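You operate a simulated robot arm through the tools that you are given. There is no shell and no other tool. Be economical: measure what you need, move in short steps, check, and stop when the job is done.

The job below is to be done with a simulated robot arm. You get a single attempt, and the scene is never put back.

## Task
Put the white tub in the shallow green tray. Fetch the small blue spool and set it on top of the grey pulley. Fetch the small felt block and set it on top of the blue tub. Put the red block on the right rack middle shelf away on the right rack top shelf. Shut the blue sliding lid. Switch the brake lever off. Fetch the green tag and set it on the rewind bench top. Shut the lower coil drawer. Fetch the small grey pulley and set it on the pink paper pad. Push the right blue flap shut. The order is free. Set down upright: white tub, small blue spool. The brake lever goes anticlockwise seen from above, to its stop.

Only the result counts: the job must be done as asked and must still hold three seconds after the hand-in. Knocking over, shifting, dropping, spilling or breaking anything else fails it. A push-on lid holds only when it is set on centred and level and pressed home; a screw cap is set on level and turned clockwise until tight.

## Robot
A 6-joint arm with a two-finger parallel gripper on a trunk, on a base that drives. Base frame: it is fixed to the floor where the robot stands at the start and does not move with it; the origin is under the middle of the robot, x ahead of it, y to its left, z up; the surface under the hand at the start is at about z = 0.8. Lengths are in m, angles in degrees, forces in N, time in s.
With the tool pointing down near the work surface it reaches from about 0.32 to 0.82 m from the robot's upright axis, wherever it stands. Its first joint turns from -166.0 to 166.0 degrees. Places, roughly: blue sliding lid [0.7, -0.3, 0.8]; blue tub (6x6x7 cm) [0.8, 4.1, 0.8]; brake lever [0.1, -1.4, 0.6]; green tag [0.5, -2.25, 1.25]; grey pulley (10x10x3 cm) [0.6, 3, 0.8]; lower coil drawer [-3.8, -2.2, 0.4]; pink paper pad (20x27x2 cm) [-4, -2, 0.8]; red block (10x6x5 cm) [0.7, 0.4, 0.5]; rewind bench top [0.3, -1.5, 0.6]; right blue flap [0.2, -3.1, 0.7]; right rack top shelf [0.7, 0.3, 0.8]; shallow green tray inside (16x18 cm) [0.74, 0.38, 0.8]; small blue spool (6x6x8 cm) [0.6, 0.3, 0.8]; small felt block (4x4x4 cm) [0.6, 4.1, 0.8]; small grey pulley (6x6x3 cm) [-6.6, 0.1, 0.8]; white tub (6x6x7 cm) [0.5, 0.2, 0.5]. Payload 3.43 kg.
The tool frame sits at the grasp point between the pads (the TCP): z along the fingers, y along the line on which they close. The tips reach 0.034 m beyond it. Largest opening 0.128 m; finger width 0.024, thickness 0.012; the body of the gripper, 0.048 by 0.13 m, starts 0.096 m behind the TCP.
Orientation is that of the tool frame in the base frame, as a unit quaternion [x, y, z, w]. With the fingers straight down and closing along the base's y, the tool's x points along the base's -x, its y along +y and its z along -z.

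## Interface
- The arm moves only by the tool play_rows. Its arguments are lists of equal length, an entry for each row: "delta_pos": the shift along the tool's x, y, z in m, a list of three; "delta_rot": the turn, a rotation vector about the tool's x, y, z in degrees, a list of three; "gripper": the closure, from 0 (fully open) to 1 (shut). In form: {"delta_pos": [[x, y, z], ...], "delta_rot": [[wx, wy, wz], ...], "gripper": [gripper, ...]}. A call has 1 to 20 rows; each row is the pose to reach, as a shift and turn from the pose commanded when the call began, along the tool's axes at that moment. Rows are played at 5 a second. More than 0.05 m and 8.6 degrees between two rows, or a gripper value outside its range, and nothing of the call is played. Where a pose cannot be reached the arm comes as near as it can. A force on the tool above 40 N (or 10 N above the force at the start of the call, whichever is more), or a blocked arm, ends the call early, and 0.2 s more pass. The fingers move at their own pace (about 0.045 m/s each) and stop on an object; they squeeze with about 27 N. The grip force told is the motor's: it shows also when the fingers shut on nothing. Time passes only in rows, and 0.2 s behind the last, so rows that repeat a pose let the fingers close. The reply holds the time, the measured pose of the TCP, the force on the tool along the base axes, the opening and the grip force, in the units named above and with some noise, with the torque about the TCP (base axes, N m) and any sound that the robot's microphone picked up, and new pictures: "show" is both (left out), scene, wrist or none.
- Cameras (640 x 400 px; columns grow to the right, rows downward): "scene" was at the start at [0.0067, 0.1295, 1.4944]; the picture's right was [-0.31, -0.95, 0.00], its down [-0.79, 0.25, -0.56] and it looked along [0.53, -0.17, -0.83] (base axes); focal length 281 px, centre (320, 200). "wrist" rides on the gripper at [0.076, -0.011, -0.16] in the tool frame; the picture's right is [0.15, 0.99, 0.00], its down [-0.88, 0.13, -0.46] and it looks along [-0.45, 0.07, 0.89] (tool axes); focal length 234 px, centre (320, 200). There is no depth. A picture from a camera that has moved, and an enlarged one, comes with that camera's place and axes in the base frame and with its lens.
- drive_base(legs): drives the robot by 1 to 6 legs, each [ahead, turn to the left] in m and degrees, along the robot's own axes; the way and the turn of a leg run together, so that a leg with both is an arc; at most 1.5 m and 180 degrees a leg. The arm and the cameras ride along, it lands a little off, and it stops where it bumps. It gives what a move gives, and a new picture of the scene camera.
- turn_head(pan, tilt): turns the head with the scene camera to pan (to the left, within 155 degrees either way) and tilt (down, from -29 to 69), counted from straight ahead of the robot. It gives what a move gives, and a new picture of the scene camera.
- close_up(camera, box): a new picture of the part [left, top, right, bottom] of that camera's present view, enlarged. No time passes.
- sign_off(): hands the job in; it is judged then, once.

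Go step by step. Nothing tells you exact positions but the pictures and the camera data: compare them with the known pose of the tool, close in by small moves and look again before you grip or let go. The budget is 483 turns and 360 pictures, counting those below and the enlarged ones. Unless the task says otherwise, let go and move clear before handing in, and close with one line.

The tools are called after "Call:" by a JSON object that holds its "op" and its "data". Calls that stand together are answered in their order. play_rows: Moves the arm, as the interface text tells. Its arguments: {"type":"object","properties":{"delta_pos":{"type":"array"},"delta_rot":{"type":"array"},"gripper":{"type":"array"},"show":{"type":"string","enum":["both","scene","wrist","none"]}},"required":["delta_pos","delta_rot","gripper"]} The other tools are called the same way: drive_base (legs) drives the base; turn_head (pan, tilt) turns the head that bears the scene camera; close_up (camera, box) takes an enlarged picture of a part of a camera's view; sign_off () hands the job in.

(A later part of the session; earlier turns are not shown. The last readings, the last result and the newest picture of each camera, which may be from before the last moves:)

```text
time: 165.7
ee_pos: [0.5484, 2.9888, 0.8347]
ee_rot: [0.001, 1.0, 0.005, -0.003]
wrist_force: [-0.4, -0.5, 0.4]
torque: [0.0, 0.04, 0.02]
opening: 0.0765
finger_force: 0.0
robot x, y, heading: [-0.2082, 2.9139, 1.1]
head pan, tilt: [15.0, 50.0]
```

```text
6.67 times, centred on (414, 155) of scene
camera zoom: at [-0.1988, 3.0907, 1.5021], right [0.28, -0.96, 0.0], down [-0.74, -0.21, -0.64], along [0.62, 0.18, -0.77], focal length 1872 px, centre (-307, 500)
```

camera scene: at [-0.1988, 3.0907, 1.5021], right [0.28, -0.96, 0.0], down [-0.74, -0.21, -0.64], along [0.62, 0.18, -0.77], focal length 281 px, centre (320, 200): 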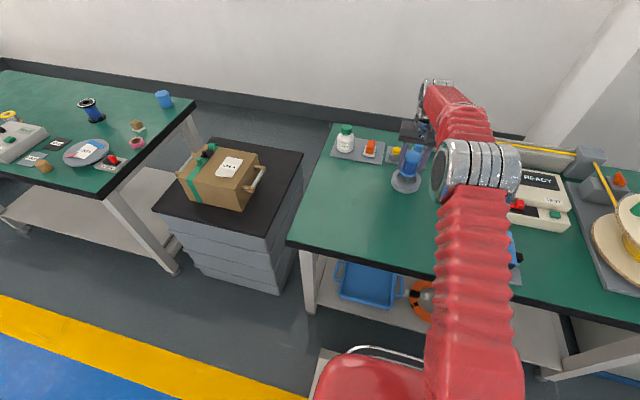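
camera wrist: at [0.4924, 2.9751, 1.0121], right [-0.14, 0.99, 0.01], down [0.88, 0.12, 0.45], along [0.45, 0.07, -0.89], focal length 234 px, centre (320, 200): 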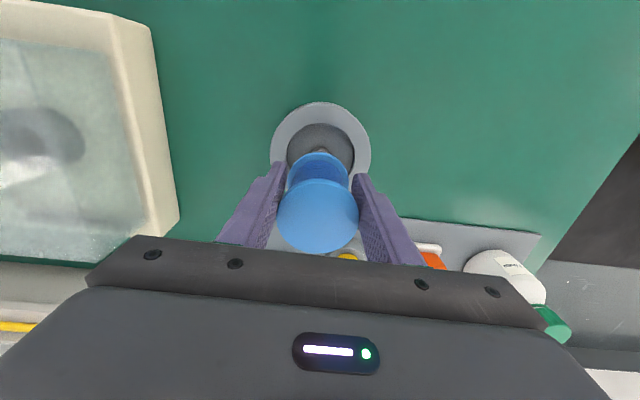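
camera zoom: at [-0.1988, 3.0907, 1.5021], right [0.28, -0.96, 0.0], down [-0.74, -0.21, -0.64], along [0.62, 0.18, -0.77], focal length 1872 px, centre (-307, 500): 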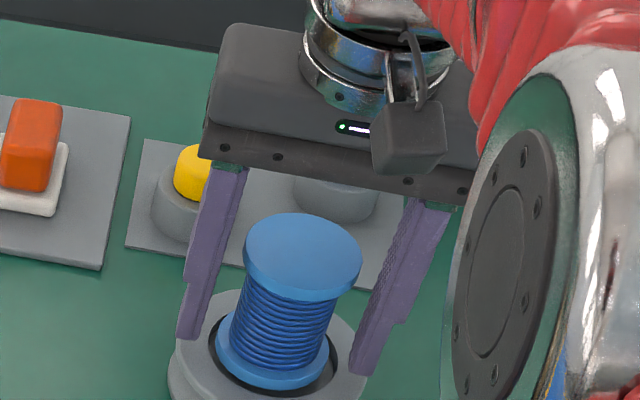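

The spool stands upright on the pulley. Opening more and rising straight up.

Call:
{"op": "play_rows", "data": {"delta_pos": [[0, 0, 0], [0, 0, 0], [0, 0, -0.02], [0, 0, -0.05], [0, 0, -0.09], [0, 0, -0.13], [0, 0, -0.17]], "delta_rot": [[0, 0, 0], [0, 0, 0], [0, 0, 0], [0, 0, 0], [0, 0, 0], [0, 0, 0], [0, 0, 0]], "gripper": [0.25, 0.2, 0.2, 0.2, 0.2, 0.2, 0.2], "show": "both"}}

Call:
{"op": "close_up", "data": {"camera": "scene", "box": [366, 125, 462, 185]}}

```text
time: 167.2
ee_pos: [0.5496, 2.9863, 1.0059]
ee_rot: [0.001, 1.0, 0.003, -0.003]
wrist_force: [-0.2, 1.0, -0.6]
torque: [0.01, 0.01, 0.0]
opening: 0.1024
finger_force: 0.1
robot x, y, heading: [-0.2099, 2.9097, 1.2]
head pan, tilt: [15.0, 50.0]
camera scene: at [-0.1987, 3.0907, 1.5021], right [0.28, -0.96, 0.0], down [-0.74, -0.21, -0.64], along [0.62, 0.18, -0.77], focal length 281 px, centre (320, 200)
camera wrist: at [0.475, 2.9744, 1.1655], right [-0.14, 0.99, 0.01], down [0.88, 0.12, 0.45], along [0.45, 0.07, -0.89], focal length 234 px, centre (320, 200)
```

scene: 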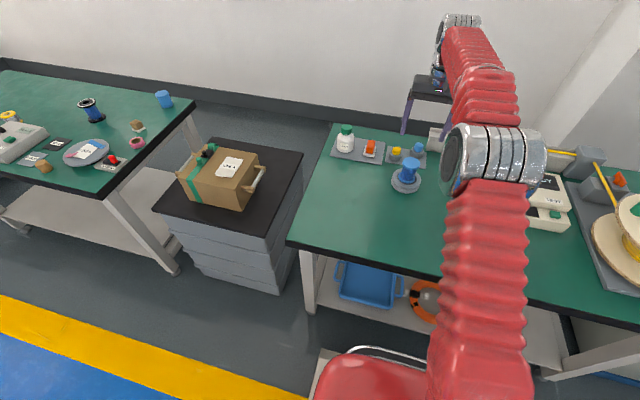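
wrist: 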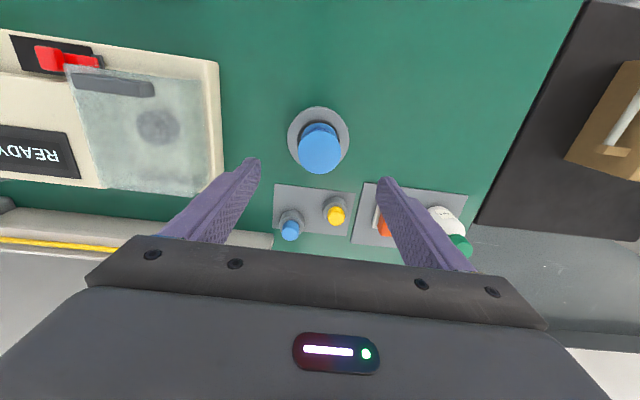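

```text
6.67 times, centred on (414, 155) of scene
camera zoom: at [-0.1987, 3.0907, 1.5021], right [0.28, -0.96, 0.0], down [-0.74, -0.21, -0.64], along [0.62, 0.18, -0.77], focal length 1872 px, centre (-307, 500)
```

zoom: 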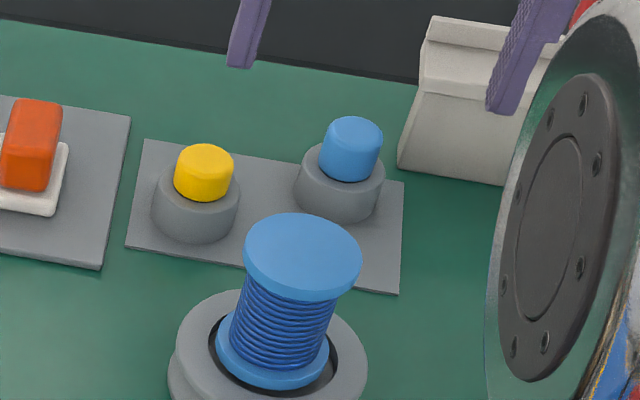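

Spool done. Now tucking the arm and driving to the next bench for the felt block and blue tub.

Call:
{"op": "play_rows", "data": {"delta_pos": [[0.05, 0, 0], [0.1, 0, 0], [0.15, 0, 0], [0.2, 0, 0], [0.25, 0, 0], [0.3, 0, 0]], "delta_rot": [[0, 0, 0], [0, 0, 0], [0, 0, 0], [0, 0, 0], [0, 0, 0], [0, 0, 0]], "gripper": [0.2, 0.2, 0.2, 0.2, 0.2, 0.2], "show": "none"}}

Call:
{"op": "drive_base", "data": {"legs": [[-0.2, 0], [0, 88], [1.15, 0], [0, -90]]}}

Call:
{"op": "turn_head", "data": {"pan": 10, "tilt": 40}}

```text
time: 168.7
ee_pos: [0.2481, 2.9873, 1.0066]
ee_rot: [0.002, 1.0, 0.005, -0.002]
wrist_force: [0.6, -0.1, -0.1]
torque: [-0.01, 0.05, -0.02]
opening: 0.1024
finger_force: 0.0
robot x, y, heading: [-0.2102, 2.9119, 1.2]
head pan, tilt: [15.0, 50.0]
```

```text
time: 188.7
ee_pos: [0.0668, 4.1122, 1.0085]
ee_rot: [0.018, 1.0, 0.004, -0.002]
wrist_force: [-0.1, 0.2, -0.9]
torque: [0.0, 0.0, 0.02]
opening: 0.1025
finger_force: 0.1
robot x, y, heading: [-0.3939, 4.1017, 0.1]
head pan, tilt: [15.0, 50.0]
stopped in leg 4: the robot was blocked; the commanded pose is now the measured one
camera scene: at [-0.379, 4.2829, 1.5021], right [0.26, -0.97, 0.0], down [-0.74, -0.2, -0.64], along [0.62, 0.16, -0.77], focal length 281 px, centre (320, 200)
```

scene: 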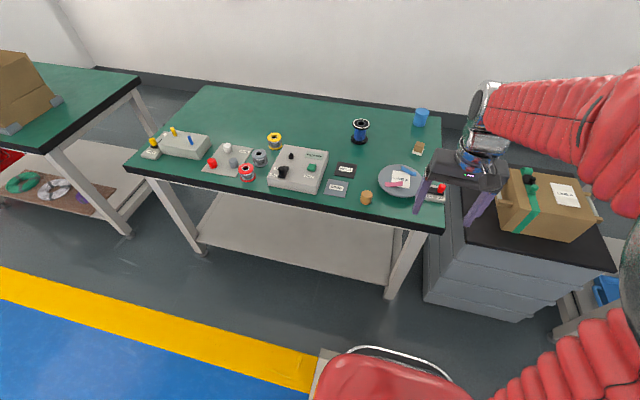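

```text
time: 189.4
ee_pos: [0.0689, 4.1134, 1.0084]
ee_rot: [0.017, 1.0, 0.004, -0.003]
wrist_force: [0.3, -1.0, -0.1]
torque: [0.03, -0.01, 0.01]
opening: 0.1024
finger_force: 0.2
robot x, y, heading: [-0.3914, 4.1102, -0.2]
head pan, tilt: [10.0, 40.0]
camera scene: at [-0.3697, 4.2778, 1.5163], right [0.17, -0.99, 0.0], down [-0.63, -0.11, -0.77], along [0.75, 0.13, -0.64], focal length 281 px, centre (320, 200)
```

scene: 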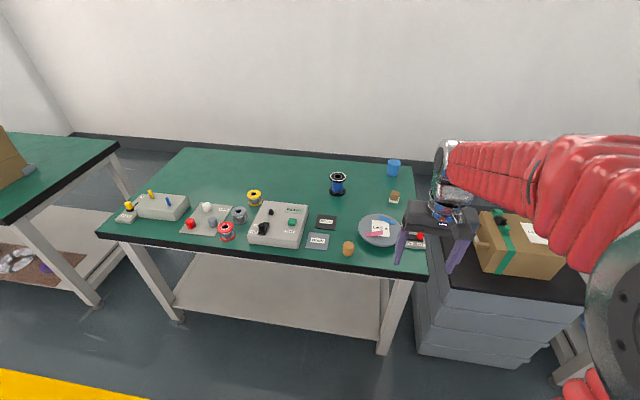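

I see the blue tub and the small felt block near the bench's right end. Zooming to measure.

Call:
{"op": "close_up", "data": {"camera": "scene", "box": [320, 140, 448, 220]}}

Call:
{"op": "close_up", "data": {"camera": "wrist", "box": [0, 0, 640, 400]}}

```text
5.00 times, centred on (384, 180) of scene
camera zoom: at [-0.3697, 4.2778, 1.5163], right [0.17, -0.99, 0.0], down [-0.63, -0.11, -0.77], along [0.75, 0.13, -0.64], focal length 1404 px, centre (0, 300)
```

zoom: 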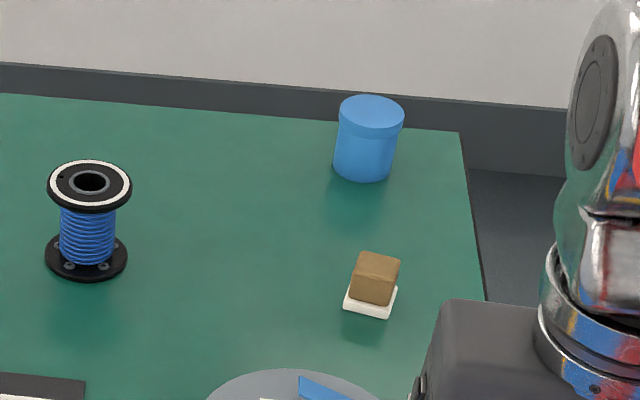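

```text
1.00 times, centred on (320, 200) of wrist (not enlarged: the box is as wide or as high as the picture)
camera zoom: at [-0.0072, 4.1032, 1.1675], right [-0.11, 0.99, 0.01], down [0.89, 0.1, 0.45], along [0.45, 0.06, -0.89], focal length 234 px, centre (320, 200)
```

zoom: 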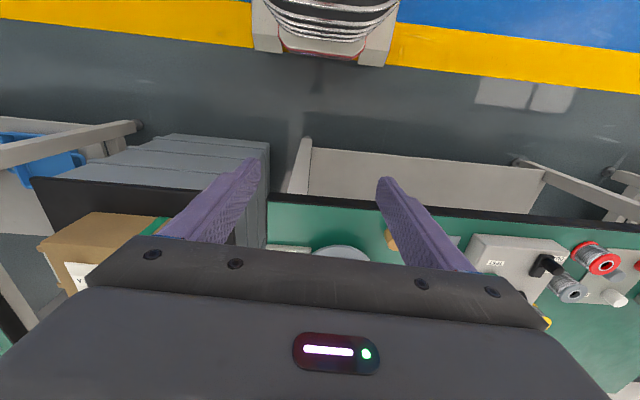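

Felt block ≈(0.575, 4.127), turned about −10°; blue tub ≈(0.787, 4.126). The tub is deep on the bench, so I'll grip with a 45° tool. Driving closer.

Call:
{"op": "drive_base", "data": {"legs": [[0.22, 0]]}}

Call:
{"op": "close_up", "data": {"camera": "scene", "box": [300, 180, 460, 280]}}

```text
time: 191.4
ee_pos: [0.2883, 4.1123, 1.0074]
ee_rot: [0.017, 1.0, 0.004, -0.002]
wrist_force: [0.9, 0.8, 0.8]
torque: [-0.03, 0.01, 0.01]
opening: 0.1025
finger_force: 0.1
robot x, y, heading: [-0.1716, 4.1041, -0.1]
head pan, tilt: [10.0, 40.0]
camera scene: at [-0.1491, 4.2772, 1.5163], right [0.17, -0.99, 0.0], down [-0.63, -0.11, -0.77], along [0.75, 0.13, -0.64], focal length 281 px, centre (320, 200)
```

scene: 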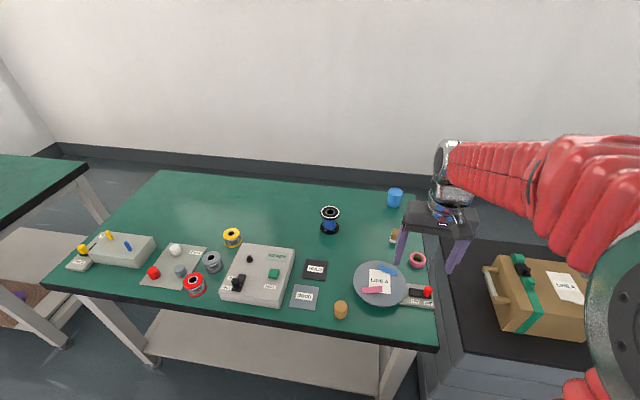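

```text
4.00 times, centred on (380, 230) of scene
camera zoom: at [-0.1491, 4.2772, 1.5163], right [0.17, -0.99, 0.0], down [-0.63, -0.11, -0.77], along [0.75, 0.13, -0.64], focal length 1123 px, centre (80, 80)
```

zoom: 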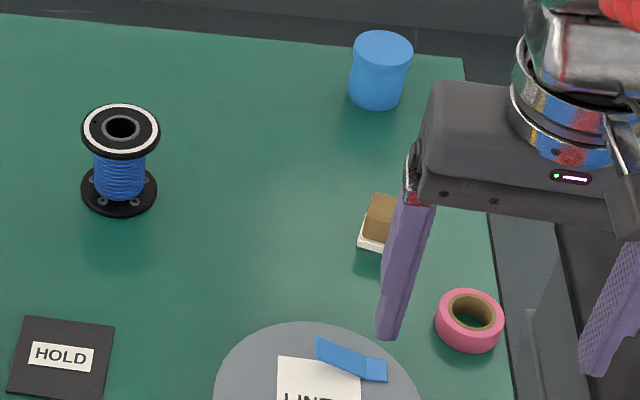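

Setting the 45° tool pose above and in front of the felt block.

Call:
{"op": "play_rows", "data": {"delta_pos": [[-0.03, 0.007, 0.0], [-0.06, 0.014, 0.01], [-0.09, 0.02, 0.03], [-0.12, 0.027, 0.06], [-0.15, 0.034, 0.09], [-0.1746, 0.041, 0.117]], "delta_rot": [[0, -7.5, 0], [0, -15, 0], [0, -22.5, 0], [0, -30, 0], [0, -37.5, 0], [0, -45, 0]], "gripper": [0.4, 0.4, 0.4, 0.4, 0.4, 0.4], "show": "none"}}

Call:
{"op": "play_rows", "data": {"delta_pos": [[0, 0, 0]], "delta_rot": [[5.66, 0, 5.66]], "gripper": [0.4], "show": "both"}}

```text
time: 192.8
ee_pos: [0.4379, 4.1366, 0.8974]
ee_rot: [0.079, 0.945, 0.001, 0.317]
wrist_force: [1.9, -0.9, 0.0]
torque: [0.08, 0.11, -0.02]
opening: 0.0766
finger_force: 0.1
out of reach, approached as far as the arm can: row 6
robot x, y, heading: [-0.1693, 4.1043, 0.2]
head pan, tilt: [10.0, 40.0]
```

```text
time: 193.2
ee_pos: [0.4442, 4.1346, 0.9054]
ee_rot: [0.087, 0.937, -0.051, 0.333]
wrist_force: [0.2, -0.1, -0.6]
torque: [0.02, 0.02, 0.0]
opening: 0.0767
finger_force: 0.1
robot x, y, heading: [-0.1746, 4.1024, -0.1]
head pan, tilt: [10.0, 40.0]
camera scene: at [-0.1491, 4.2773, 1.5163], right [0.17, -0.99, 0.0], down [-0.63, -0.11, -0.77], along [0.75, 0.13, -0.64], focal length 281 px, centre (320, 200)
camera wrist: at [0.2875, 4.158, 0.9814], right [0.08, 0.99, -0.13], down [0.42, 0.08, 0.91], along [0.91, -0.13, -0.4], focal length 234 px, centre (320, 200)
```

scene: 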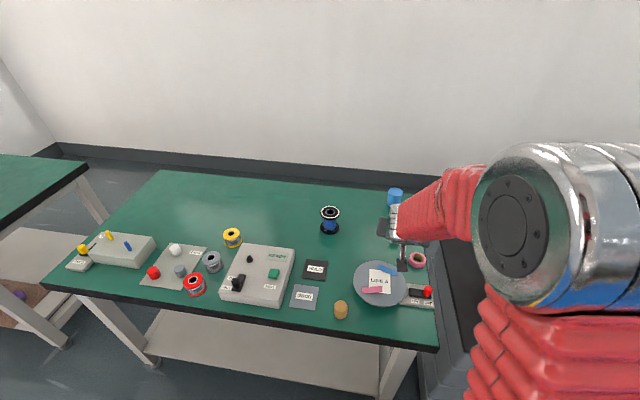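
wrist: 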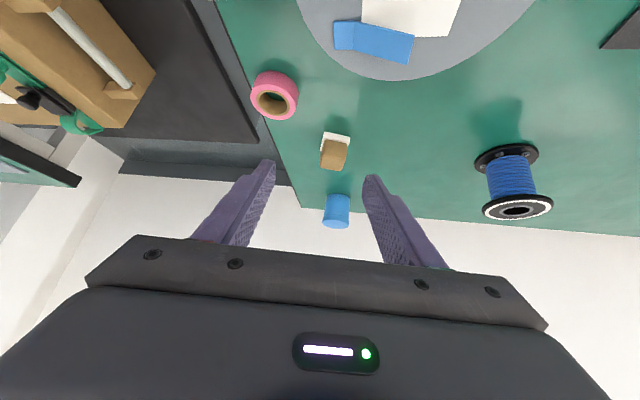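

Straight-ahead tilting hits a wrist limit; the arm works better with targets to its left. I'll raise the arm and shift the base about 0.24 m to the right.

Call:
{"op": "play_rows", "data": {"delta_pos": [[-0.005, -0.006, -0.045], [-0.01, -0.012, -0.09], [-0.015, -0.018, -0.135], [-0.019, -0.025, -0.177]], "delta_rot": [[0, 0, 0], [0, 0, 0], [0, 0, 0], [0, 0, 0]], "gripper": [0.4, 0.4, 0.4, 0.4], "show": "none"}}

Call:
{"op": "drive_base", "data": {"legs": [[-0.3, 0], [0, -60], [0.28, 0], [0, 60]]}}

```text
time: 194.2
ee_pos: [0.3459, 4.1371, 1.0555]
ee_rot: [0.086, 0.937, -0.052, 0.334]
wrist_force: [-0.4, 0.2, 0.3]
torque: [0.02, 0.0, 0.0]
opening: 0.0769
finger_force: 0.0
robot x, y, heading: [-0.1704, 4.1055, -0.5]
head pan, tilt: [10.0, 40.0]
```

```text
time: 206.4
ee_pos: [0.1831, 3.8988, 1.0558]
ee_rot: [0.085, 0.937, -0.05, 0.334]
wrist_force: [0.0, 0.7, -0.5]
torque: [0.01, 0.01, -0.01]
opening: 0.077
finger_force: 0.0
robot x, y, heading: [-0.3349, 3.8512, -0.4]
head pan, tilt: [10.0, 40.0]
camera scene: at [-0.3112, 4.0234, 1.5163], right [0.17, -0.99, 0.0], down [-0.63, -0.11, -0.77], along [0.75, 0.13, -0.64], focal length 281 px, centre (320, 200)
```

scene: 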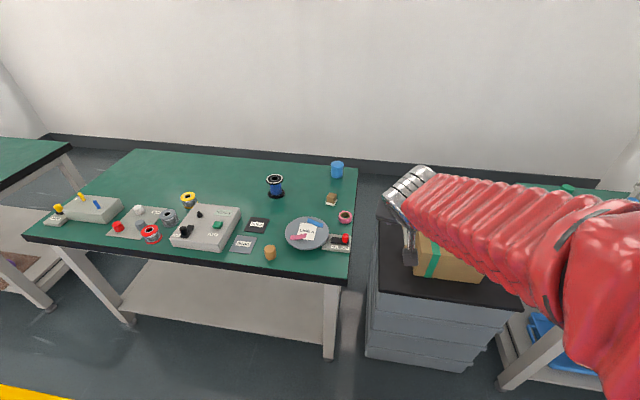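

Clear view now. Driving forward 0.17 m, then aiming at the block from the right.

Call:
{"op": "drive_base", "data": {"legs": [[0.17, 0]]}}

Call:
{"op": "close_up", "data": {"camera": "scene", "box": [240, 160, 400, 260]}}

```text
time: 208.1
ee_pos: [0.3531, 3.8987, 1.0558]
ee_rot: [0.087, 0.938, -0.051, 0.333]
wrist_force: [0.7, -0.8, 0.5]
torque: [0.0, -0.01, -0.01]
opening: 0.077
finger_force: 0.0
robot x, y, heading: [-0.1635, 3.8519, -0.4]
head pan, tilt: [10.0, 40.0]
camera scene: at [-0.1405, 4.0229, 1.5163], right [0.17, -0.99, 0.0], down [-0.63, -0.11, -0.77], along [0.75, 0.13, -0.64], focal length 281 px, centre (320, 200)
```

scene: 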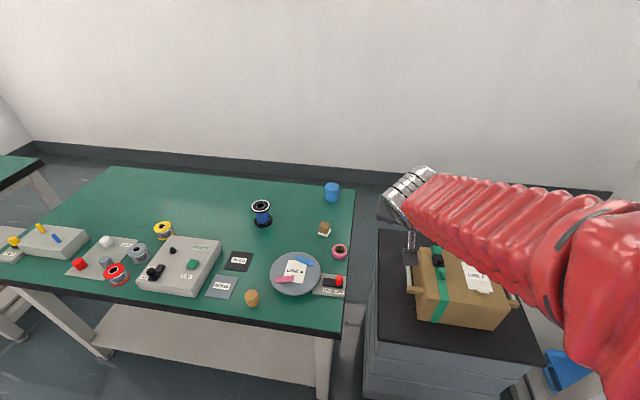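

```text
4.00 times, centred on (320, 210) of scene
camera zoom: at [-0.1405, 4.0229, 1.5163], right [0.17, -0.99, 0.0], down [-0.63, -0.11, -0.77], along [0.75, 0.13, -0.64], focal length 1123 px, centre (320, 160)
```

zoom: 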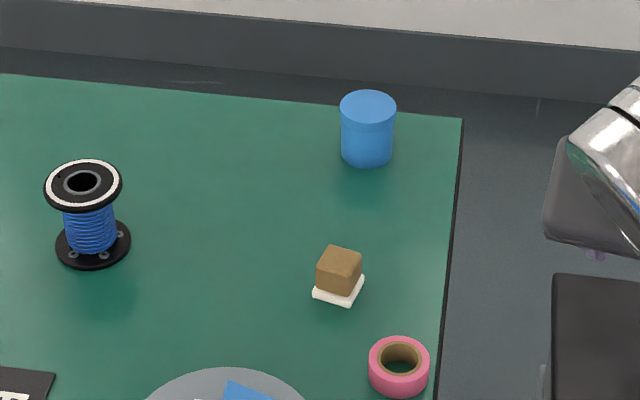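

Refined: block centre ≈(0.583, 4.1275), yaw ≈ −12°; tub top centre ≈(0.783, 4.128). Moving to pre-grasp.

Call:
{"op": "play_rows", "data": {"delta_pos": [[0.0043, 0.0345, 0.0196], [0.0087, 0.0691, 0.0393], [0.013, 0.1036, 0.0589], [0.0174, 0.1382, 0.0785], [0.0217, 0.1727, 0.0981], [0.0261, 0.2073, 0.1178], [0.0304, 0.2418, 0.1374], [0.0348, 0.2764, 0.157]], "delta_rot": [[-0.2, 0, 0.2], [-0.3, 0, 0.5], [-0.5, 0, 0.7], [-0.6, 0, 0.9], [-0.8, 0, 1.2], [-1, 0, 1.4], [-1.1, 0, 1.6], [-1.27, 0, 1.86]], "gripper": [0.4, 0.4, 0.4, 0.4, 0.4, 0.4, 0.4, 0.4], "show": "both"}}

```text
time: 209.9
ee_pos: [0.4773, 4.1509, 0.9016]
ee_rot: [0.098, 0.936, -0.036, 0.335]
wrist_force: [0.3, 0.2, -0.2]
torque: [0.03, -0.03, -0.02]
opening: 0.0768
finger_force: 0.1
robot x, y, heading: [-0.1665, 3.8479, -0.2]
head pan, tilt: [10.0, 40.0]
camera scene: at [-0.1403, 4.023, 1.5163], right [0.17, -0.99, 0.0], down [-0.63, -0.11, -0.77], along [0.75, 0.13, -0.64], focal length 281 px, centre (320, 200)
camera wrist: at [0.32, 4.1717, 0.9771], right [0.09, 0.99, -0.09], down [0.41, 0.05, 0.91], along [0.91, -0.12, -0.4], focal length 234 px, centre (320, 200)
```

scene: 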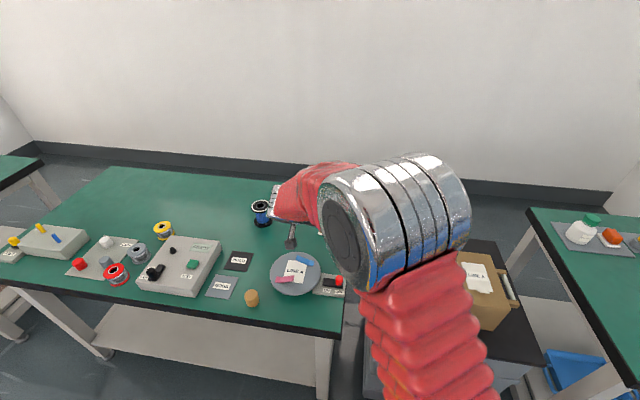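
wrist: 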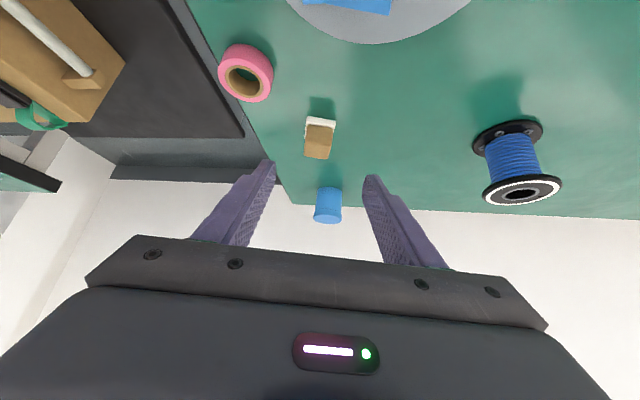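

Aligned. Advancing along the tool axis to the block and closing.

Call:
{"op": "play_rows", "data": {"delta_pos": [[0, -0.001, 0.04], [-0.001, -0.002, 0.08], [-0.0016, -0.0027, 0.115]], "delta_rot": [[0, 0, 0], [0, 0, 0], [0, 0, 0]], "gripper": [0.4, 0.4, 0.4], "show": "wrist"}}

```text
time: 210.7
ee_pos: [0.5508, 4.1319, 0.8147]
ee_rot: [0.097, 0.937, -0.034, 0.335]
wrist_force: [-0.9, 1.0, -0.4]
torque: [0.01, 0.01, 0.0]
opening: 0.0771
finger_force: 0.2
robot x, y, heading: [-0.1622, 3.8485, -0.5]
head pan, tilt: [10.0, 40.0]
camera wrist: at [0.392, 4.1541, 0.89], right [0.09, 0.99, -0.09], down [0.41, 0.05, 0.91], along [0.91, -0.12, -0.4], focal length 234 px, centre (320, 200)
```

wrist: 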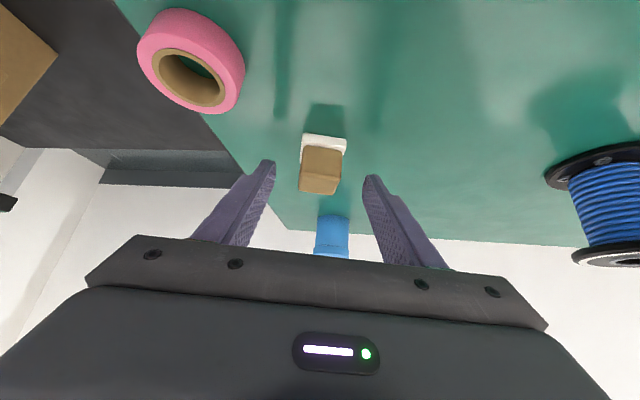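

Well aligned; final advance and grip.

Call:
{"op": "play_rows", "data": {"delta_pos": [[0, 0.001, 0.02], [0, 0.001, 0.034], [0, 0.001, 0.034], [0, 0.001, 0.034], [0, 0.001, 0.034], [0, 0.001, 0.034]], "delta_rot": [[0, 0, 0], [0, 0, 0], [0, 0, 0], [0, 0, 0], [0, 0, 0], [0, 0, 0]], "gripper": [0.4, 0.4, 1, 1, 1, 1], "show": "wrist"}}

```text
time: 211.4
ee_pos: [0.5716, 4.1306, 0.7944]
ee_rot: [0.098, 0.936, -0.035, 0.337]
wrist_force: [0.3, 1.0, -0.9]
torque: [-0.03, 0.09, -0.04]
opening: 0.0534
finger_force: 2.5
robot x, y, heading: [-0.1634, 3.8518, -0.2]
head pan, tilt: [10.0, 40.0]
stopped in row 3: the force on the tool passed its limit at 87 N (the readings are from after the stop); the commanded pose is now the measured one
camera wrist: at [0.4129, 4.1524, 0.8682], right [0.09, 0.99, -0.09], down [0.41, 0.05, 0.91], along [0.91, -0.12, -0.4], focal length 234 px, centre (320, 200)
```

wrist: 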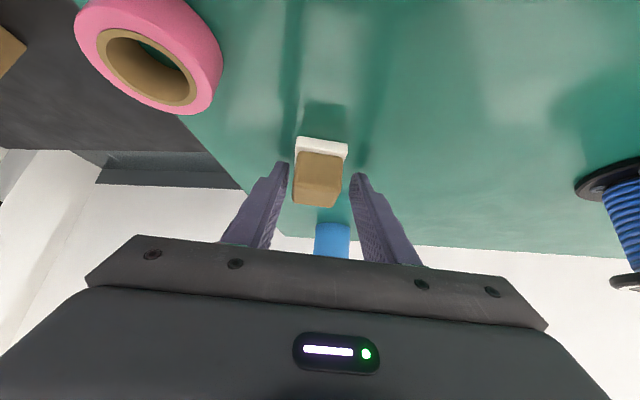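

The fingertips touched the table top; nothing moved. I'll raise 2 mm and close on the block here.

Call:
{"op": "play_rows", "data": {"delta_pos": [[-0.0013, 0, -0.0015], [-0.0013, 0, -0.0015], [-0.0013, 0, -0.0015], [-0.0013, 0, -0.0015]], "delta_rot": [[0, 0, 0], [0, 0, 0], [0, 0, 0], [0, 0, 0]], "gripper": [0.5, 1, 1, 1], "show": "wrist"}}

Call:
{"op": "close_up", "data": {"camera": "wrist", "box": [224, 90, 416, 210]}}

```text
time: 212.4
ee_pos: [0.5716, 4.1299, 0.794]
ee_rot: [0.097, 0.936, -0.036, 0.337]
wrist_force: [-0.6, -0.1, -0.1]
torque: [-0.01, -0.01, 0.02]
opening: 0.0367
finger_force: 26.7
robot x, y, heading: [-0.1633, 3.8513, -0.1]
head pan, tilt: [10.0, 40.0]
camera wrist: at [0.4131, 4.1524, 0.8697], right [0.09, 0.99, -0.09], down [0.41, 0.05, 0.91], along [0.91, -0.12, -0.4], focal length 234 px, centre (320, 200)
```

wrist: 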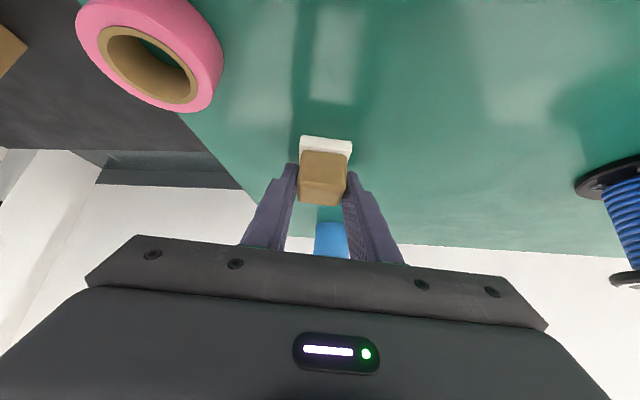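

```text
3.33 times, centred on (320, 150) of wrist
camera zoom: at [0.4131, 4.1524, 0.8697], right [0.09, 0.99, -0.09], down [0.41, 0.05, 0.91], along [0.91, -0.12, -0.4], focal length 781 px, centre (320, 367)
```

zoom: 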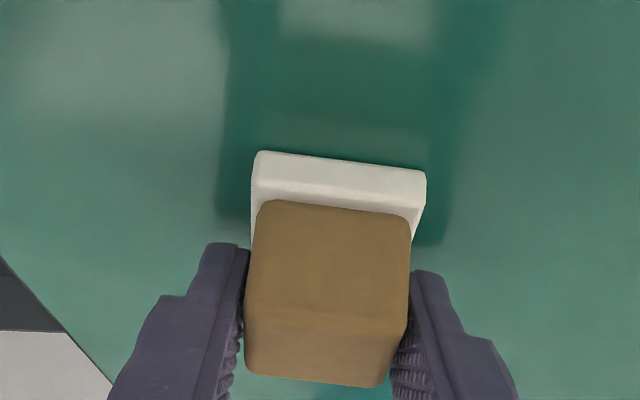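

Gripped. Lifting and moving forward over the blue tub.

Call:
{"op": "play_rows", "data": {"delta_pos": [[-0.025, 0, -0.031], [-0.051, 0, -0.062], [-0.076, 0, -0.0926], [-0.1083, 0.0084, -0.0661], [-0.1406, 0.0168, -0.0396], [-0.1728, 0.0252, -0.013], [-0.2051, 0.0336, 0.0135], [-0.2374, 0.042, 0.04]], "delta_rot": [[0, 0, 0], [0, 0, 0], [0, 0, 0], [0, 0, 0], [0, 0, 0], [0, 0, 0], [0, 0, 0], [0, 0, 0]], "gripper": [1, 1, 1, 1, 1, 1, 1, 1], "show": "both"}}

```text
time: 214.2
ee_pos: [0.75, 4.1247, 0.9088]
ee_rot: [0.097, 0.937, -0.036, 0.333]
wrist_force: [0.1, -0.1, -1.9]
torque: [-0.01, -0.06, 0.0]
opening: 0.0372
finger_force: 27.5
out of reach, approached as far as the arm can: row 8
robot x, y, heading: [-0.164, 3.848, -0.5]
head pan, tilt: [10.0, 40.0]
camera scene: at [-0.1397, 4.023, 1.5163], right [0.17, -0.99, 0.0], down [-0.63, -0.11, -0.77], along [0.75, 0.13, -0.64], focal length 281 px, centre (320, 200)
camera wrist: at [0.5913, 4.1472, 0.9835], right [0.09, 0.99, -0.1], down [0.41, 0.05, 0.91], along [0.91, -0.12, -0.4], focal length 234 px, centre (320, 200)
```

scene: 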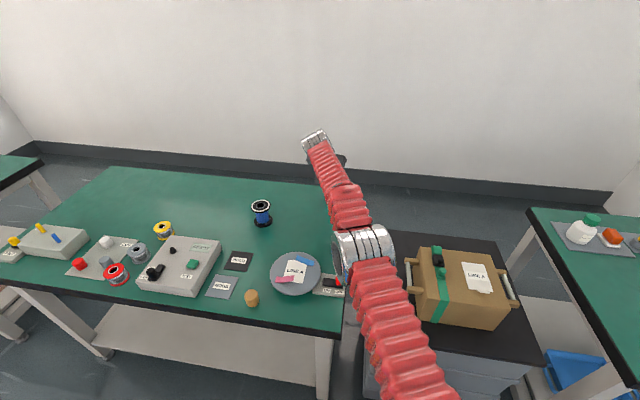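
wrist: 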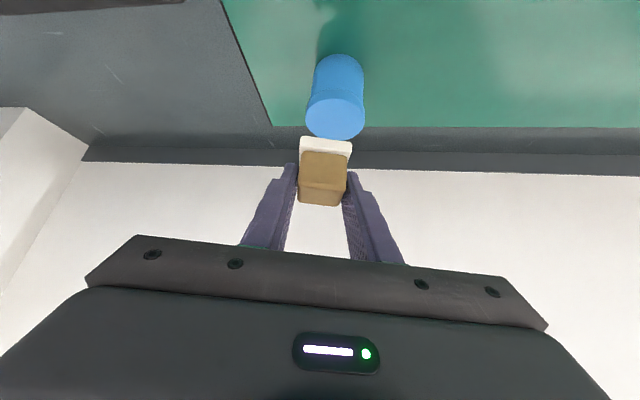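

I'm ~3.5 cm short. I'll look down at the gap between the base and the bench before creeping forward.

Call:
{"op": "turn_head", "data": {"pan": 20, "tilt": 69}}

```text
time: 215.1
ee_pos: [0.7493, 4.1252, 0.9111]
ee_rot: [0.098, 0.936, -0.035, 0.336]
wrist_force: [0.3, -1.0, -0.2]
torque: [-0.04, 0.0, 0.02]
opening: 0.037
finger_force: 26.3
robot x, y, heading: [-0.1641, 3.8533, -0.2]
head pan, tilt: [20.0, 68.8]
camera scene: at [-0.1711, 4.0274, 1.4802], right [0.34, -0.94, 0.0], down [-0.88, -0.32, -0.36], along [0.34, 0.12, -0.93], focal length 281 px, centre (320, 200)
```

scene: 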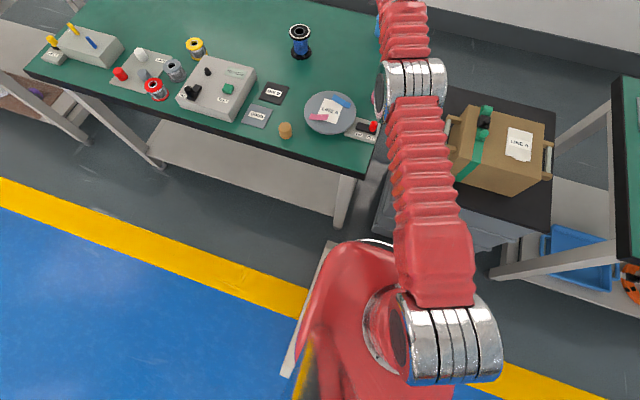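

There's about 10 cm of gap. Driving forward 5 cm.

Call:
{"op": "drive_base", "data": {"legs": [[0.05, 0]]}}

Call:
{"op": "close_up", "data": {"camera": "wrist", "box": [224, 30, 416, 150]}}

```text
time: 216.1
ee_pos: [0.7995, 4.125, 0.9124]
ee_rot: [0.097, 0.936, -0.035, 0.338]
wrist_force: [-0.6, 0.3, 0.0]
torque: [-0.03, 0.0, -0.02]
opening: 0.037
finger_force: 26.7
robot x, y, heading: [-0.1118, 3.8491, -0.3]
head pan, tilt: [20.0, 68.8]
camera scene: at [-0.121, 4.0272, 1.4802], right [0.34, -0.94, 0.0], down [-0.88, -0.32, -0.36], along [0.34, 0.12, -0.93], focal length 281 px, centre (320, 200)
```

scene: 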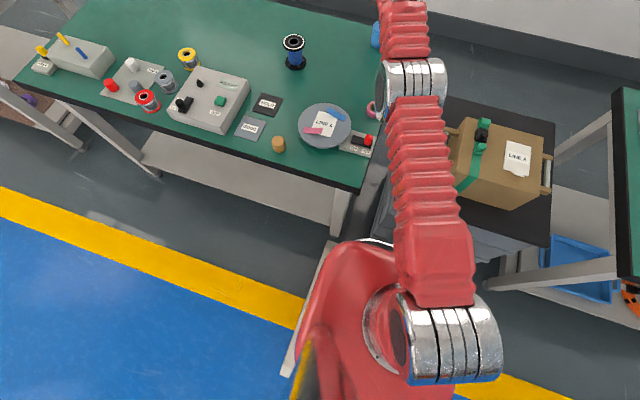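

```text
3.33 times, centred on (320, 90) of wrist
camera zoom: at [0.6415, 4.1475, 0.9861], right [0.09, 0.99, -0.09], down [0.41, 0.05, 0.91], along [0.91, -0.12, -0.4], focal length 781 px, centre (320, 567)
```

zoom: 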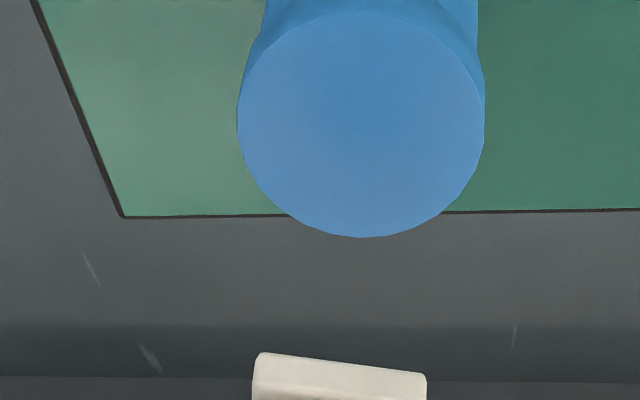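

The wrist view puts the tub top at ≈(0.766, 4.129), z≈0.825. Adjusting and lowering the block onto it.

Call:
{"op": "play_rows", "data": {"delta_pos": [[0.0244, -0.0026, -0.02], [0.037, -0.0026, -0.005], [0.0498, -0.0026, 0.0109]], "delta_rot": [[0, 0, 0], [0, 0, 0], [0, 0, 0]], "gripper": [1, 1, 1], "show": "wrist"}}

Call:
{"op": "close_up", "data": {"camera": "wrist", "box": [224, 60, 416, 180]}}

```text
time: 216.9
ee_pos: [0.7672, 4.13, 0.8719]
ee_rot: [0.097, 0.936, -0.035, 0.337]
wrist_force: [-0.5, 0.1, -0.1]
torque: [-0.03, -0.01, -0.01]
opening: 0.0368
finger_force: 26.2
robot x, y, heading: [-0.1133, 3.8509, -0.4]
head pan, tilt: [20.0, 68.8]
camera wrist: at [0.6094, 4.1514, 0.9468], right [0.09, 0.99, -0.09], down [0.41, 0.05, 0.91], along [0.91, -0.12, -0.4], focal length 234 px, centre (320, 200)
```

wrist: 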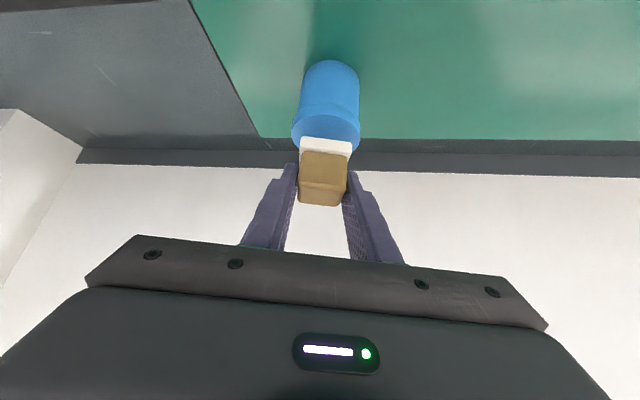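

```text
3.33 times, centred on (320, 120) of wrist
camera zoom: at [0.6094, 4.1514, 0.9468], right [0.09, 0.99, -0.09], down [0.41, 0.05, 0.91], along [0.91, -0.12, -0.4], focal length 781 px, centre (320, 467)
```

zoom: 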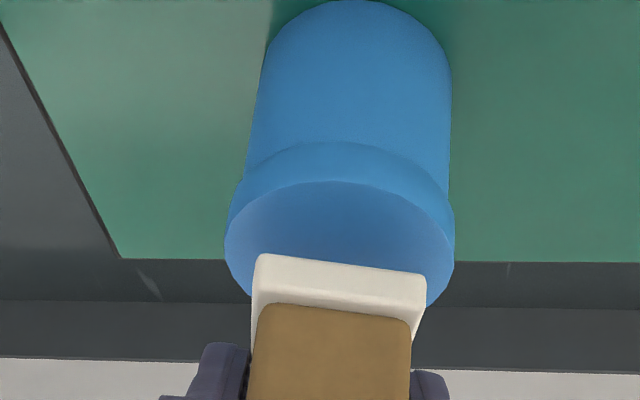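

Centred to a few mm. Lowering gently to contact.

Call:
{"op": "play_rows", "data": {"delta_pos": [[0.0028, 0.0006, 0.0081], [0.0047, 0.0006, 0.0104], [0.0066, 0.0006, 0.0127], [0.0085, 0.0006, 0.015], [0.0104, 0.0006, 0.0173]], "delta_rot": [[0, 0, 0], [0, 0, 0], [0, 0, 0], [0, 0, 0], [0, 0, 0]], "gripper": [1, 1, 1, 1, 1], "show": "wrist"}}

```text
time: 218.1
ee_pos: [0.7721, 4.1294, 0.8573]
ee_rot: [0.097, 0.935, -0.033, 0.34]
wrist_force: [-3.0, -2.8, 18.9]
torque: [-0.09, 0.2, 0.02]
opening: 0.0369
finger_force: 27.3
robot x, y, heading: [-0.1152, 3.8506, -0.3]
head pan, tilt: [20.0, 68.8]
camera wrist: at [0.6136, 4.1516, 0.93], right [0.09, 0.99, -0.09], down [0.4, 0.05, 0.91], along [0.91, -0.12, -0.39], focal length 234 px, centre (320, 200)
```

wrist: 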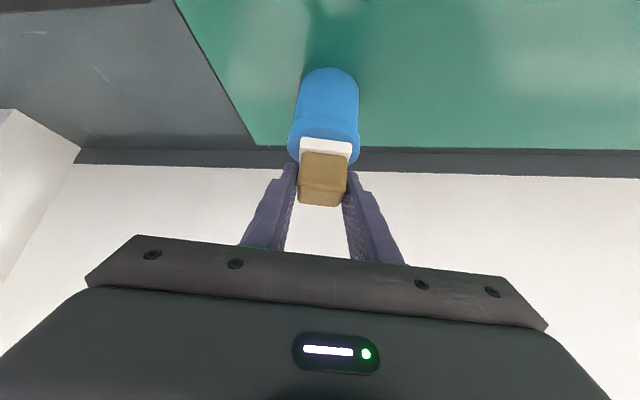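

Contact felt. Easing off, opening and backing away along the tool axis.

Call:
{"op": "play_rows", "data": {"delta_pos": [[-0.001, 0, -0.0012], [-0.001, 0, -0.0012], [-0.001, 0, -0.0012], [-0.001, 0, -0.0012], [-0.001, 0, -0.02], [-0.001, 0, -0.05], [-0.001, 0, -0.09], [-0.001, 0, -0.13]], "delta_rot": [[0, 0, 0], [0, 0, 0], [0, 0, 0], [0, 0, 0], [0, 0, 0], [0, 0, 0], [0, 0, 0], [0, 0, 0]], "gripper": [0.7, 0.6, 0.5, 0.45, 0.45, 0.45, 0.45, 0.45], "show": "wrist"}}

Call:
{"op": "close_up", "data": {"camera": "wrist", "box": [256, 60, 384, 140]}}

```text
time: 219.9
ee_pos: [0.6906, 4.146, 0.9526]
ee_rot: [0.097, 0.936, -0.035, 0.336]
wrist_force: [0.4, 0.5, -0.2]
torque: [0.02, 0.02, -0.04]
opening: 0.0703
finger_force: 0.1
robot x, y, heading: [-0.1136, 3.8491, -0.0]
head pan, tilt: [20.0, 68.8]
camera wrist: at [0.5324, 4.1684, 1.0271], right [0.09, 0.99, -0.09], down [0.41, 0.05, 0.91], along [0.91, -0.12, -0.4], focal length 234 px, centre (320, 200)
```

wrist: 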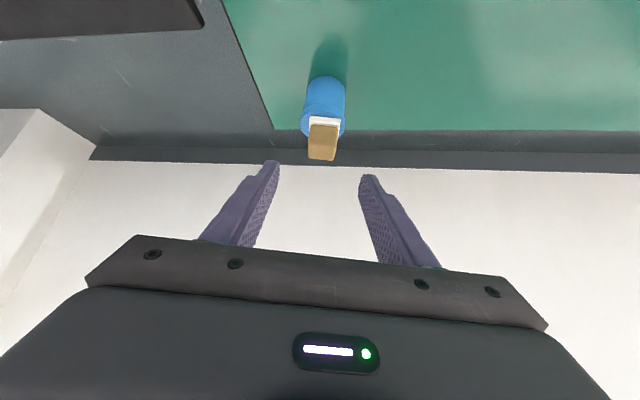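

```text
5.00 times, centred on (320, 100) of wrist
camera zoom: at [0.5324, 4.1684, 1.0271], right [0.09, 0.99, -0.09], down [0.41, 0.05, 0.91], along [0.91, -0.12, -0.4], focal length 1171 px, centre (320, 700)
```

zoom: 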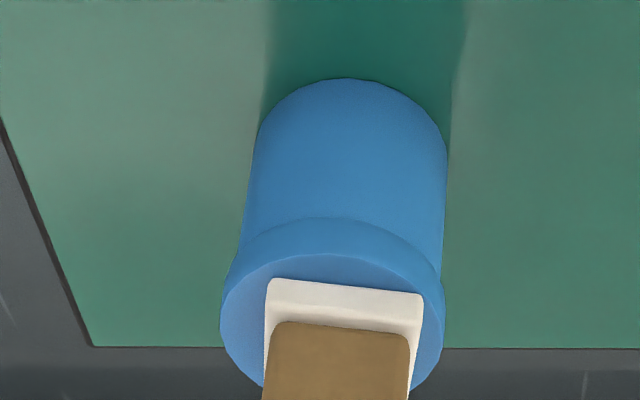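

Felt block sits on the blue tub. Retracting the arm to a tucked, vertical pose.

Call:
{"op": "play_rows", "data": {"delta_pos": [[-0.01, -0.005, -0.04], [0.0, -0.01, -0.08], [0.025, -0.03, -0.11], [0.05, -0.055, -0.14], [0.075, -0.085, -0.165], [0.1, -0.11, -0.19], [0.13, -0.14, -0.21], [0.16, -0.17, -0.235], [0.19, -0.2, -0.255], [0.212, -0.2256, -0.277]], "delta_rot": [[0, 0, 0], [0, 0, 0], [0, 5, 0], [0, 10, 0], [0, 15, 0], [0, 20, 0], [0, 25, 0], [0, 30, 0], [0, 35, 0], [0, 39, 0]], "gripper": [0.45, 0.45, 0.45, 0.45, 0.45, 0.45, 0.45, 0.45, 0.45, 0.45], "show": "none"}}

Call:
{"op": "drive_base", "data": {"legs": [[-0.45, 0], [0, -90]]}}

```text
time: 222.1
ee_pos: [0.3121, 3.9958, 1.0313]
ee_rot: [0.103, 0.995, -0.001, 0.005]
wrist_force: [0.1, 0.1, 0.5]
torque: [0.01, 0.04, 0.01]
opening: 0.0705
finger_force: 0.2
robot x, y, heading: [-0.115, 3.8501, -0.4]
head pan, tilt: [20.0, 68.8]
```

```text
time: 231.2
ee_pos: [-0.4285, 3.4231, 1.0328]
ee_rot: [0.78, 0.626, -0.004, 0.003]
wrist_force: [-1.5, 0.3, -0.1]
torque: [-0.07, 0.06, 0.02]
opening: 0.0706
finger_force: 0.1
robot x, y, heading: [-0.523, 3.8504, -90.4]
head pan, tilt: [20.0, 68.8]
camera scene: at [-0.3448, 3.8568, 1.4802], right [-0.94, -0.34, 0.0], down [-0.31, 0.88, -0.36], along [0.12, -0.34, -0.93], focal length 281 px, centre (320, 200)
```

scene: 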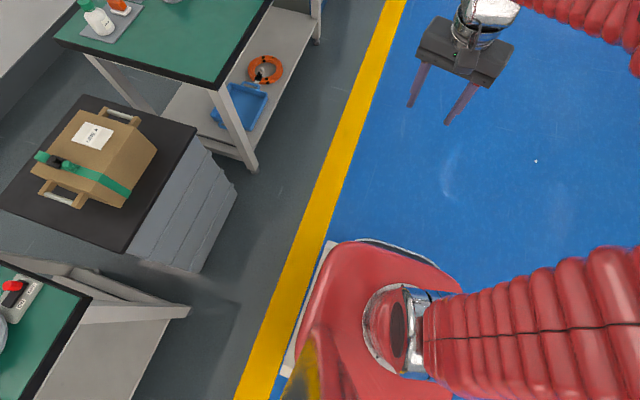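

Aisle is clear. Driving south to the rewind bench area.

Call:
{"op": "drive_base", "data": {"legs": [[1.5, 0], [1.5, 0], [1.3, 0]]}}

Call:
{"op": "turn_head", "data": {"pan": 35, "tilt": 30}}

```text
time: 258.1
ee_pos: [-0.4386, -0.8505, 1.0312]
ee_rot: [0.776, 0.631, -0.003, 0.003]
wrist_force: [-0.3, -0.1, -0.2]
torque: [0.0, -0.02, 0.01]
opening: 0.0705
finger_force: 0.1
robot x, y, heading: [-0.5366, -0.4233, -89.6]
head pan, tilt: [20.0, 68.8]
camera scene: at [-0.3608, -0.4165, 1.4802], right [-0.94, -0.35, 0.0], down [-0.32, 0.87, -0.36], along [0.13, -0.34, -0.93], focal length 281 px, centre (320, 200)
```

scene: 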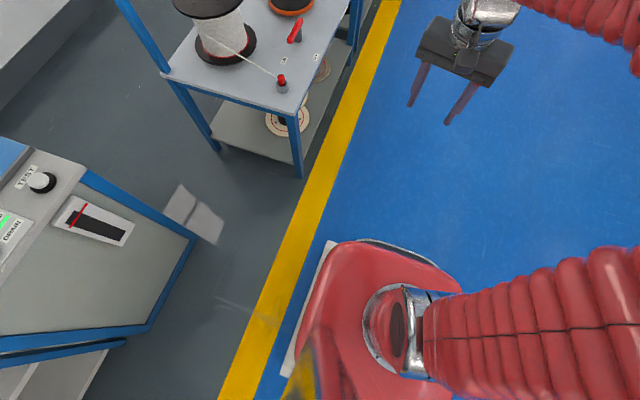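

```text
time: 259.1
ee_pos: [-0.4384, -0.85, 1.0328]
ee_rot: [0.776, 0.631, -0.004, 0.003]
wrist_force: [0.0, -0.3, -0.2]
torque: [-0.04, 0.02, 0.0]
opening: 0.0702
finger_force: 0.1
robot x, y, heading: [-0.535, -0.4291, -89.5]
head pan, tilt: [35.0, 30.0]
camera scene: at [-0.328, -0.4378, 1.5316], right [-0.82, -0.58, 0.0], down [-0.29, 0.41, -0.87], along [0.5, -0.71, -0.5], focal length 281 px, centre (320, 200)
```

scene: 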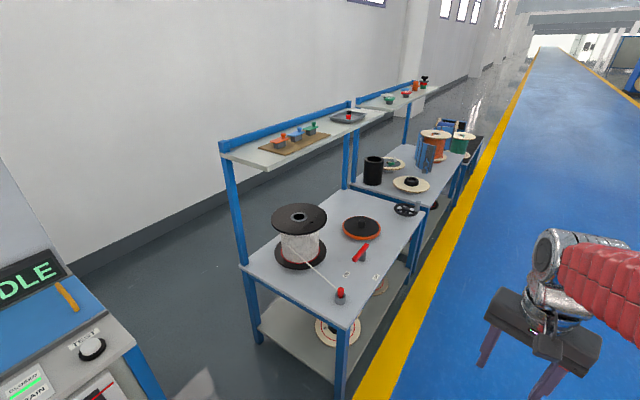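

The rewind benches: a red brake lever on the first bench top, and small items on the upper shelves. Zooming.

Call:
{"op": "close_up", "data": {"camera": "scene", "box": [210, 70, 466, 230]}}

Call:
{"op": "close_up", "data": {"camera": "scene", "box": [240, 180, 432, 300]}}

Call:
{"op": "close_up", "data": {"camera": "scene", "box": [340, 70, 500, 170]}}

```text
2.50 times, centred on (338, 150) of scene
camera zoom: at [-0.328, -0.4378, 1.5316], right [-0.82, -0.58, 0.0], down [-0.29, 0.41, -0.87], along [0.5, -0.71, -0.5], focal length 702 px, centre (275, 325)
```

zoom: 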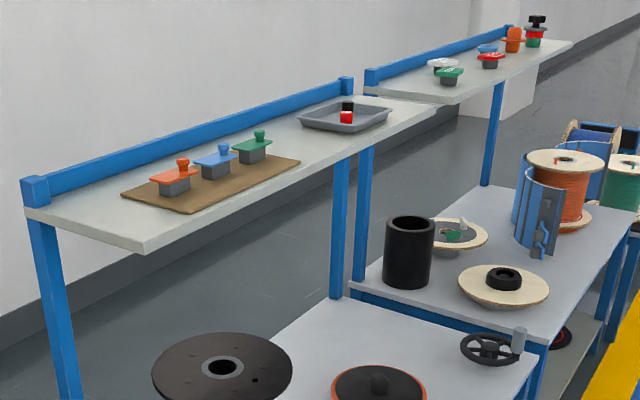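

```text
3.33 times, centred on (336, 240) of scene
camera zoom: at [-0.328, -0.4378, 1.5316], right [-0.82, -0.58, 0.0], down [-0.29, 0.41, -0.87], along [0.5, -0.71, -0.5], focal length 936 px, centre (267, 67)
```

zoom: 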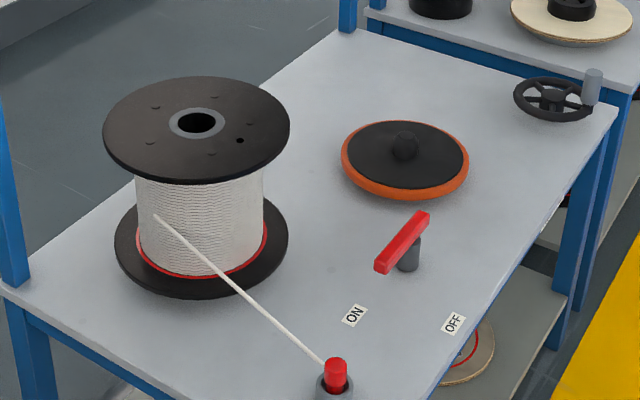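

```text
4.00 times, centred on (420, 120) of scene
camera zoom: at [-0.328, -0.4378, 1.5316], right [-0.82, -0.58, 0.0], down [-0.29, 0.41, -0.87], along [0.5, -0.71, -0.5], focal length 1123 px, centre (-80, 520)
```

zoom: 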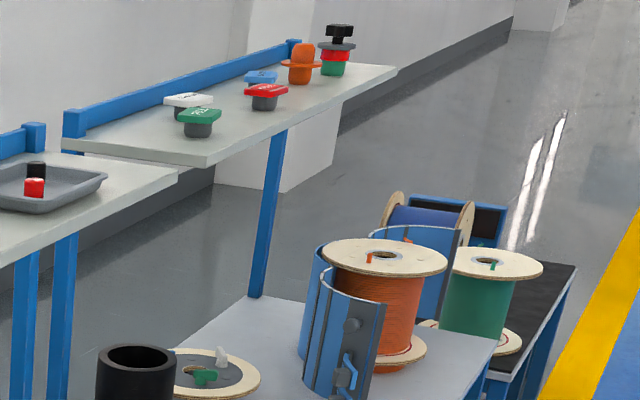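

Lever pivot ≈(0.108, −1.395), bench top z≈0.60; the long arm points to ON (+y) and must swing to OFF toward the aisle. Driving in front of this bench.

Call:
{"op": "drive_base", "data": {"legs": [[0.95, 0], [0, 89.5]]}}

Call:
{"op": "turn_head", "data": {"pan": 5, "tilt": 48}}

```text
time: 271.1
ee_pos: [-0.1049, -1.263, 1.0326]
ee_rot: [0.094, 0.996, 0.0, 0.005]
wrist_force: [0.9, 0.3, -0.3]
torque: [-0.01, -0.02, 0.02]
opening: 0.0703
finger_force: 0.0
robot x, y, heading: [-0.5271, -1.4144, 1.2]
head pan, tilt: [35.0, 30.0]
camera scene: at [-0.5181, -1.2018, 1.5317], right [0.59, -0.81, 0.0], down [-0.4, -0.29, -0.87], along [0.7, 0.51, -0.5], focal length 281 px, centre (320, 200)
```

scene: 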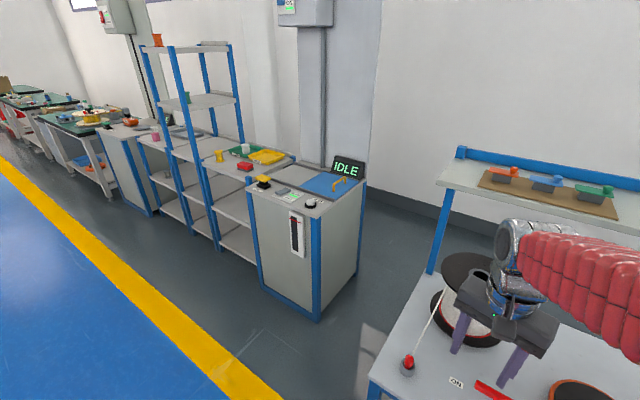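

```text
time: 272.1
ee_pos: [-0.1054, -1.264, 1.0333]
ee_rot: [0.093, 0.996, -0.001, 0.005]
wrist_force: [0.3, 0.6, 0.2]
torque: [0.02, -0.01, 0.0]
opening: 0.0706
finger_force: 0.1
robot x, y, heading: [-0.5272, -1.415, 1.1]
head pan, tilt: [5.0, 48.0]
camera scene: at [-0.5129, -1.2466, 1.5049], right [0.11, -0.99, 0.0], down [-0.74, -0.08, -0.67], along [0.67, 0.07, -0.74], focal length 281 px, centre (320, 200)
```

scene: 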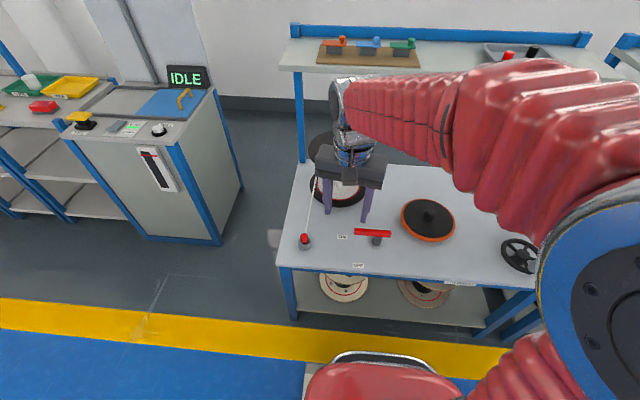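

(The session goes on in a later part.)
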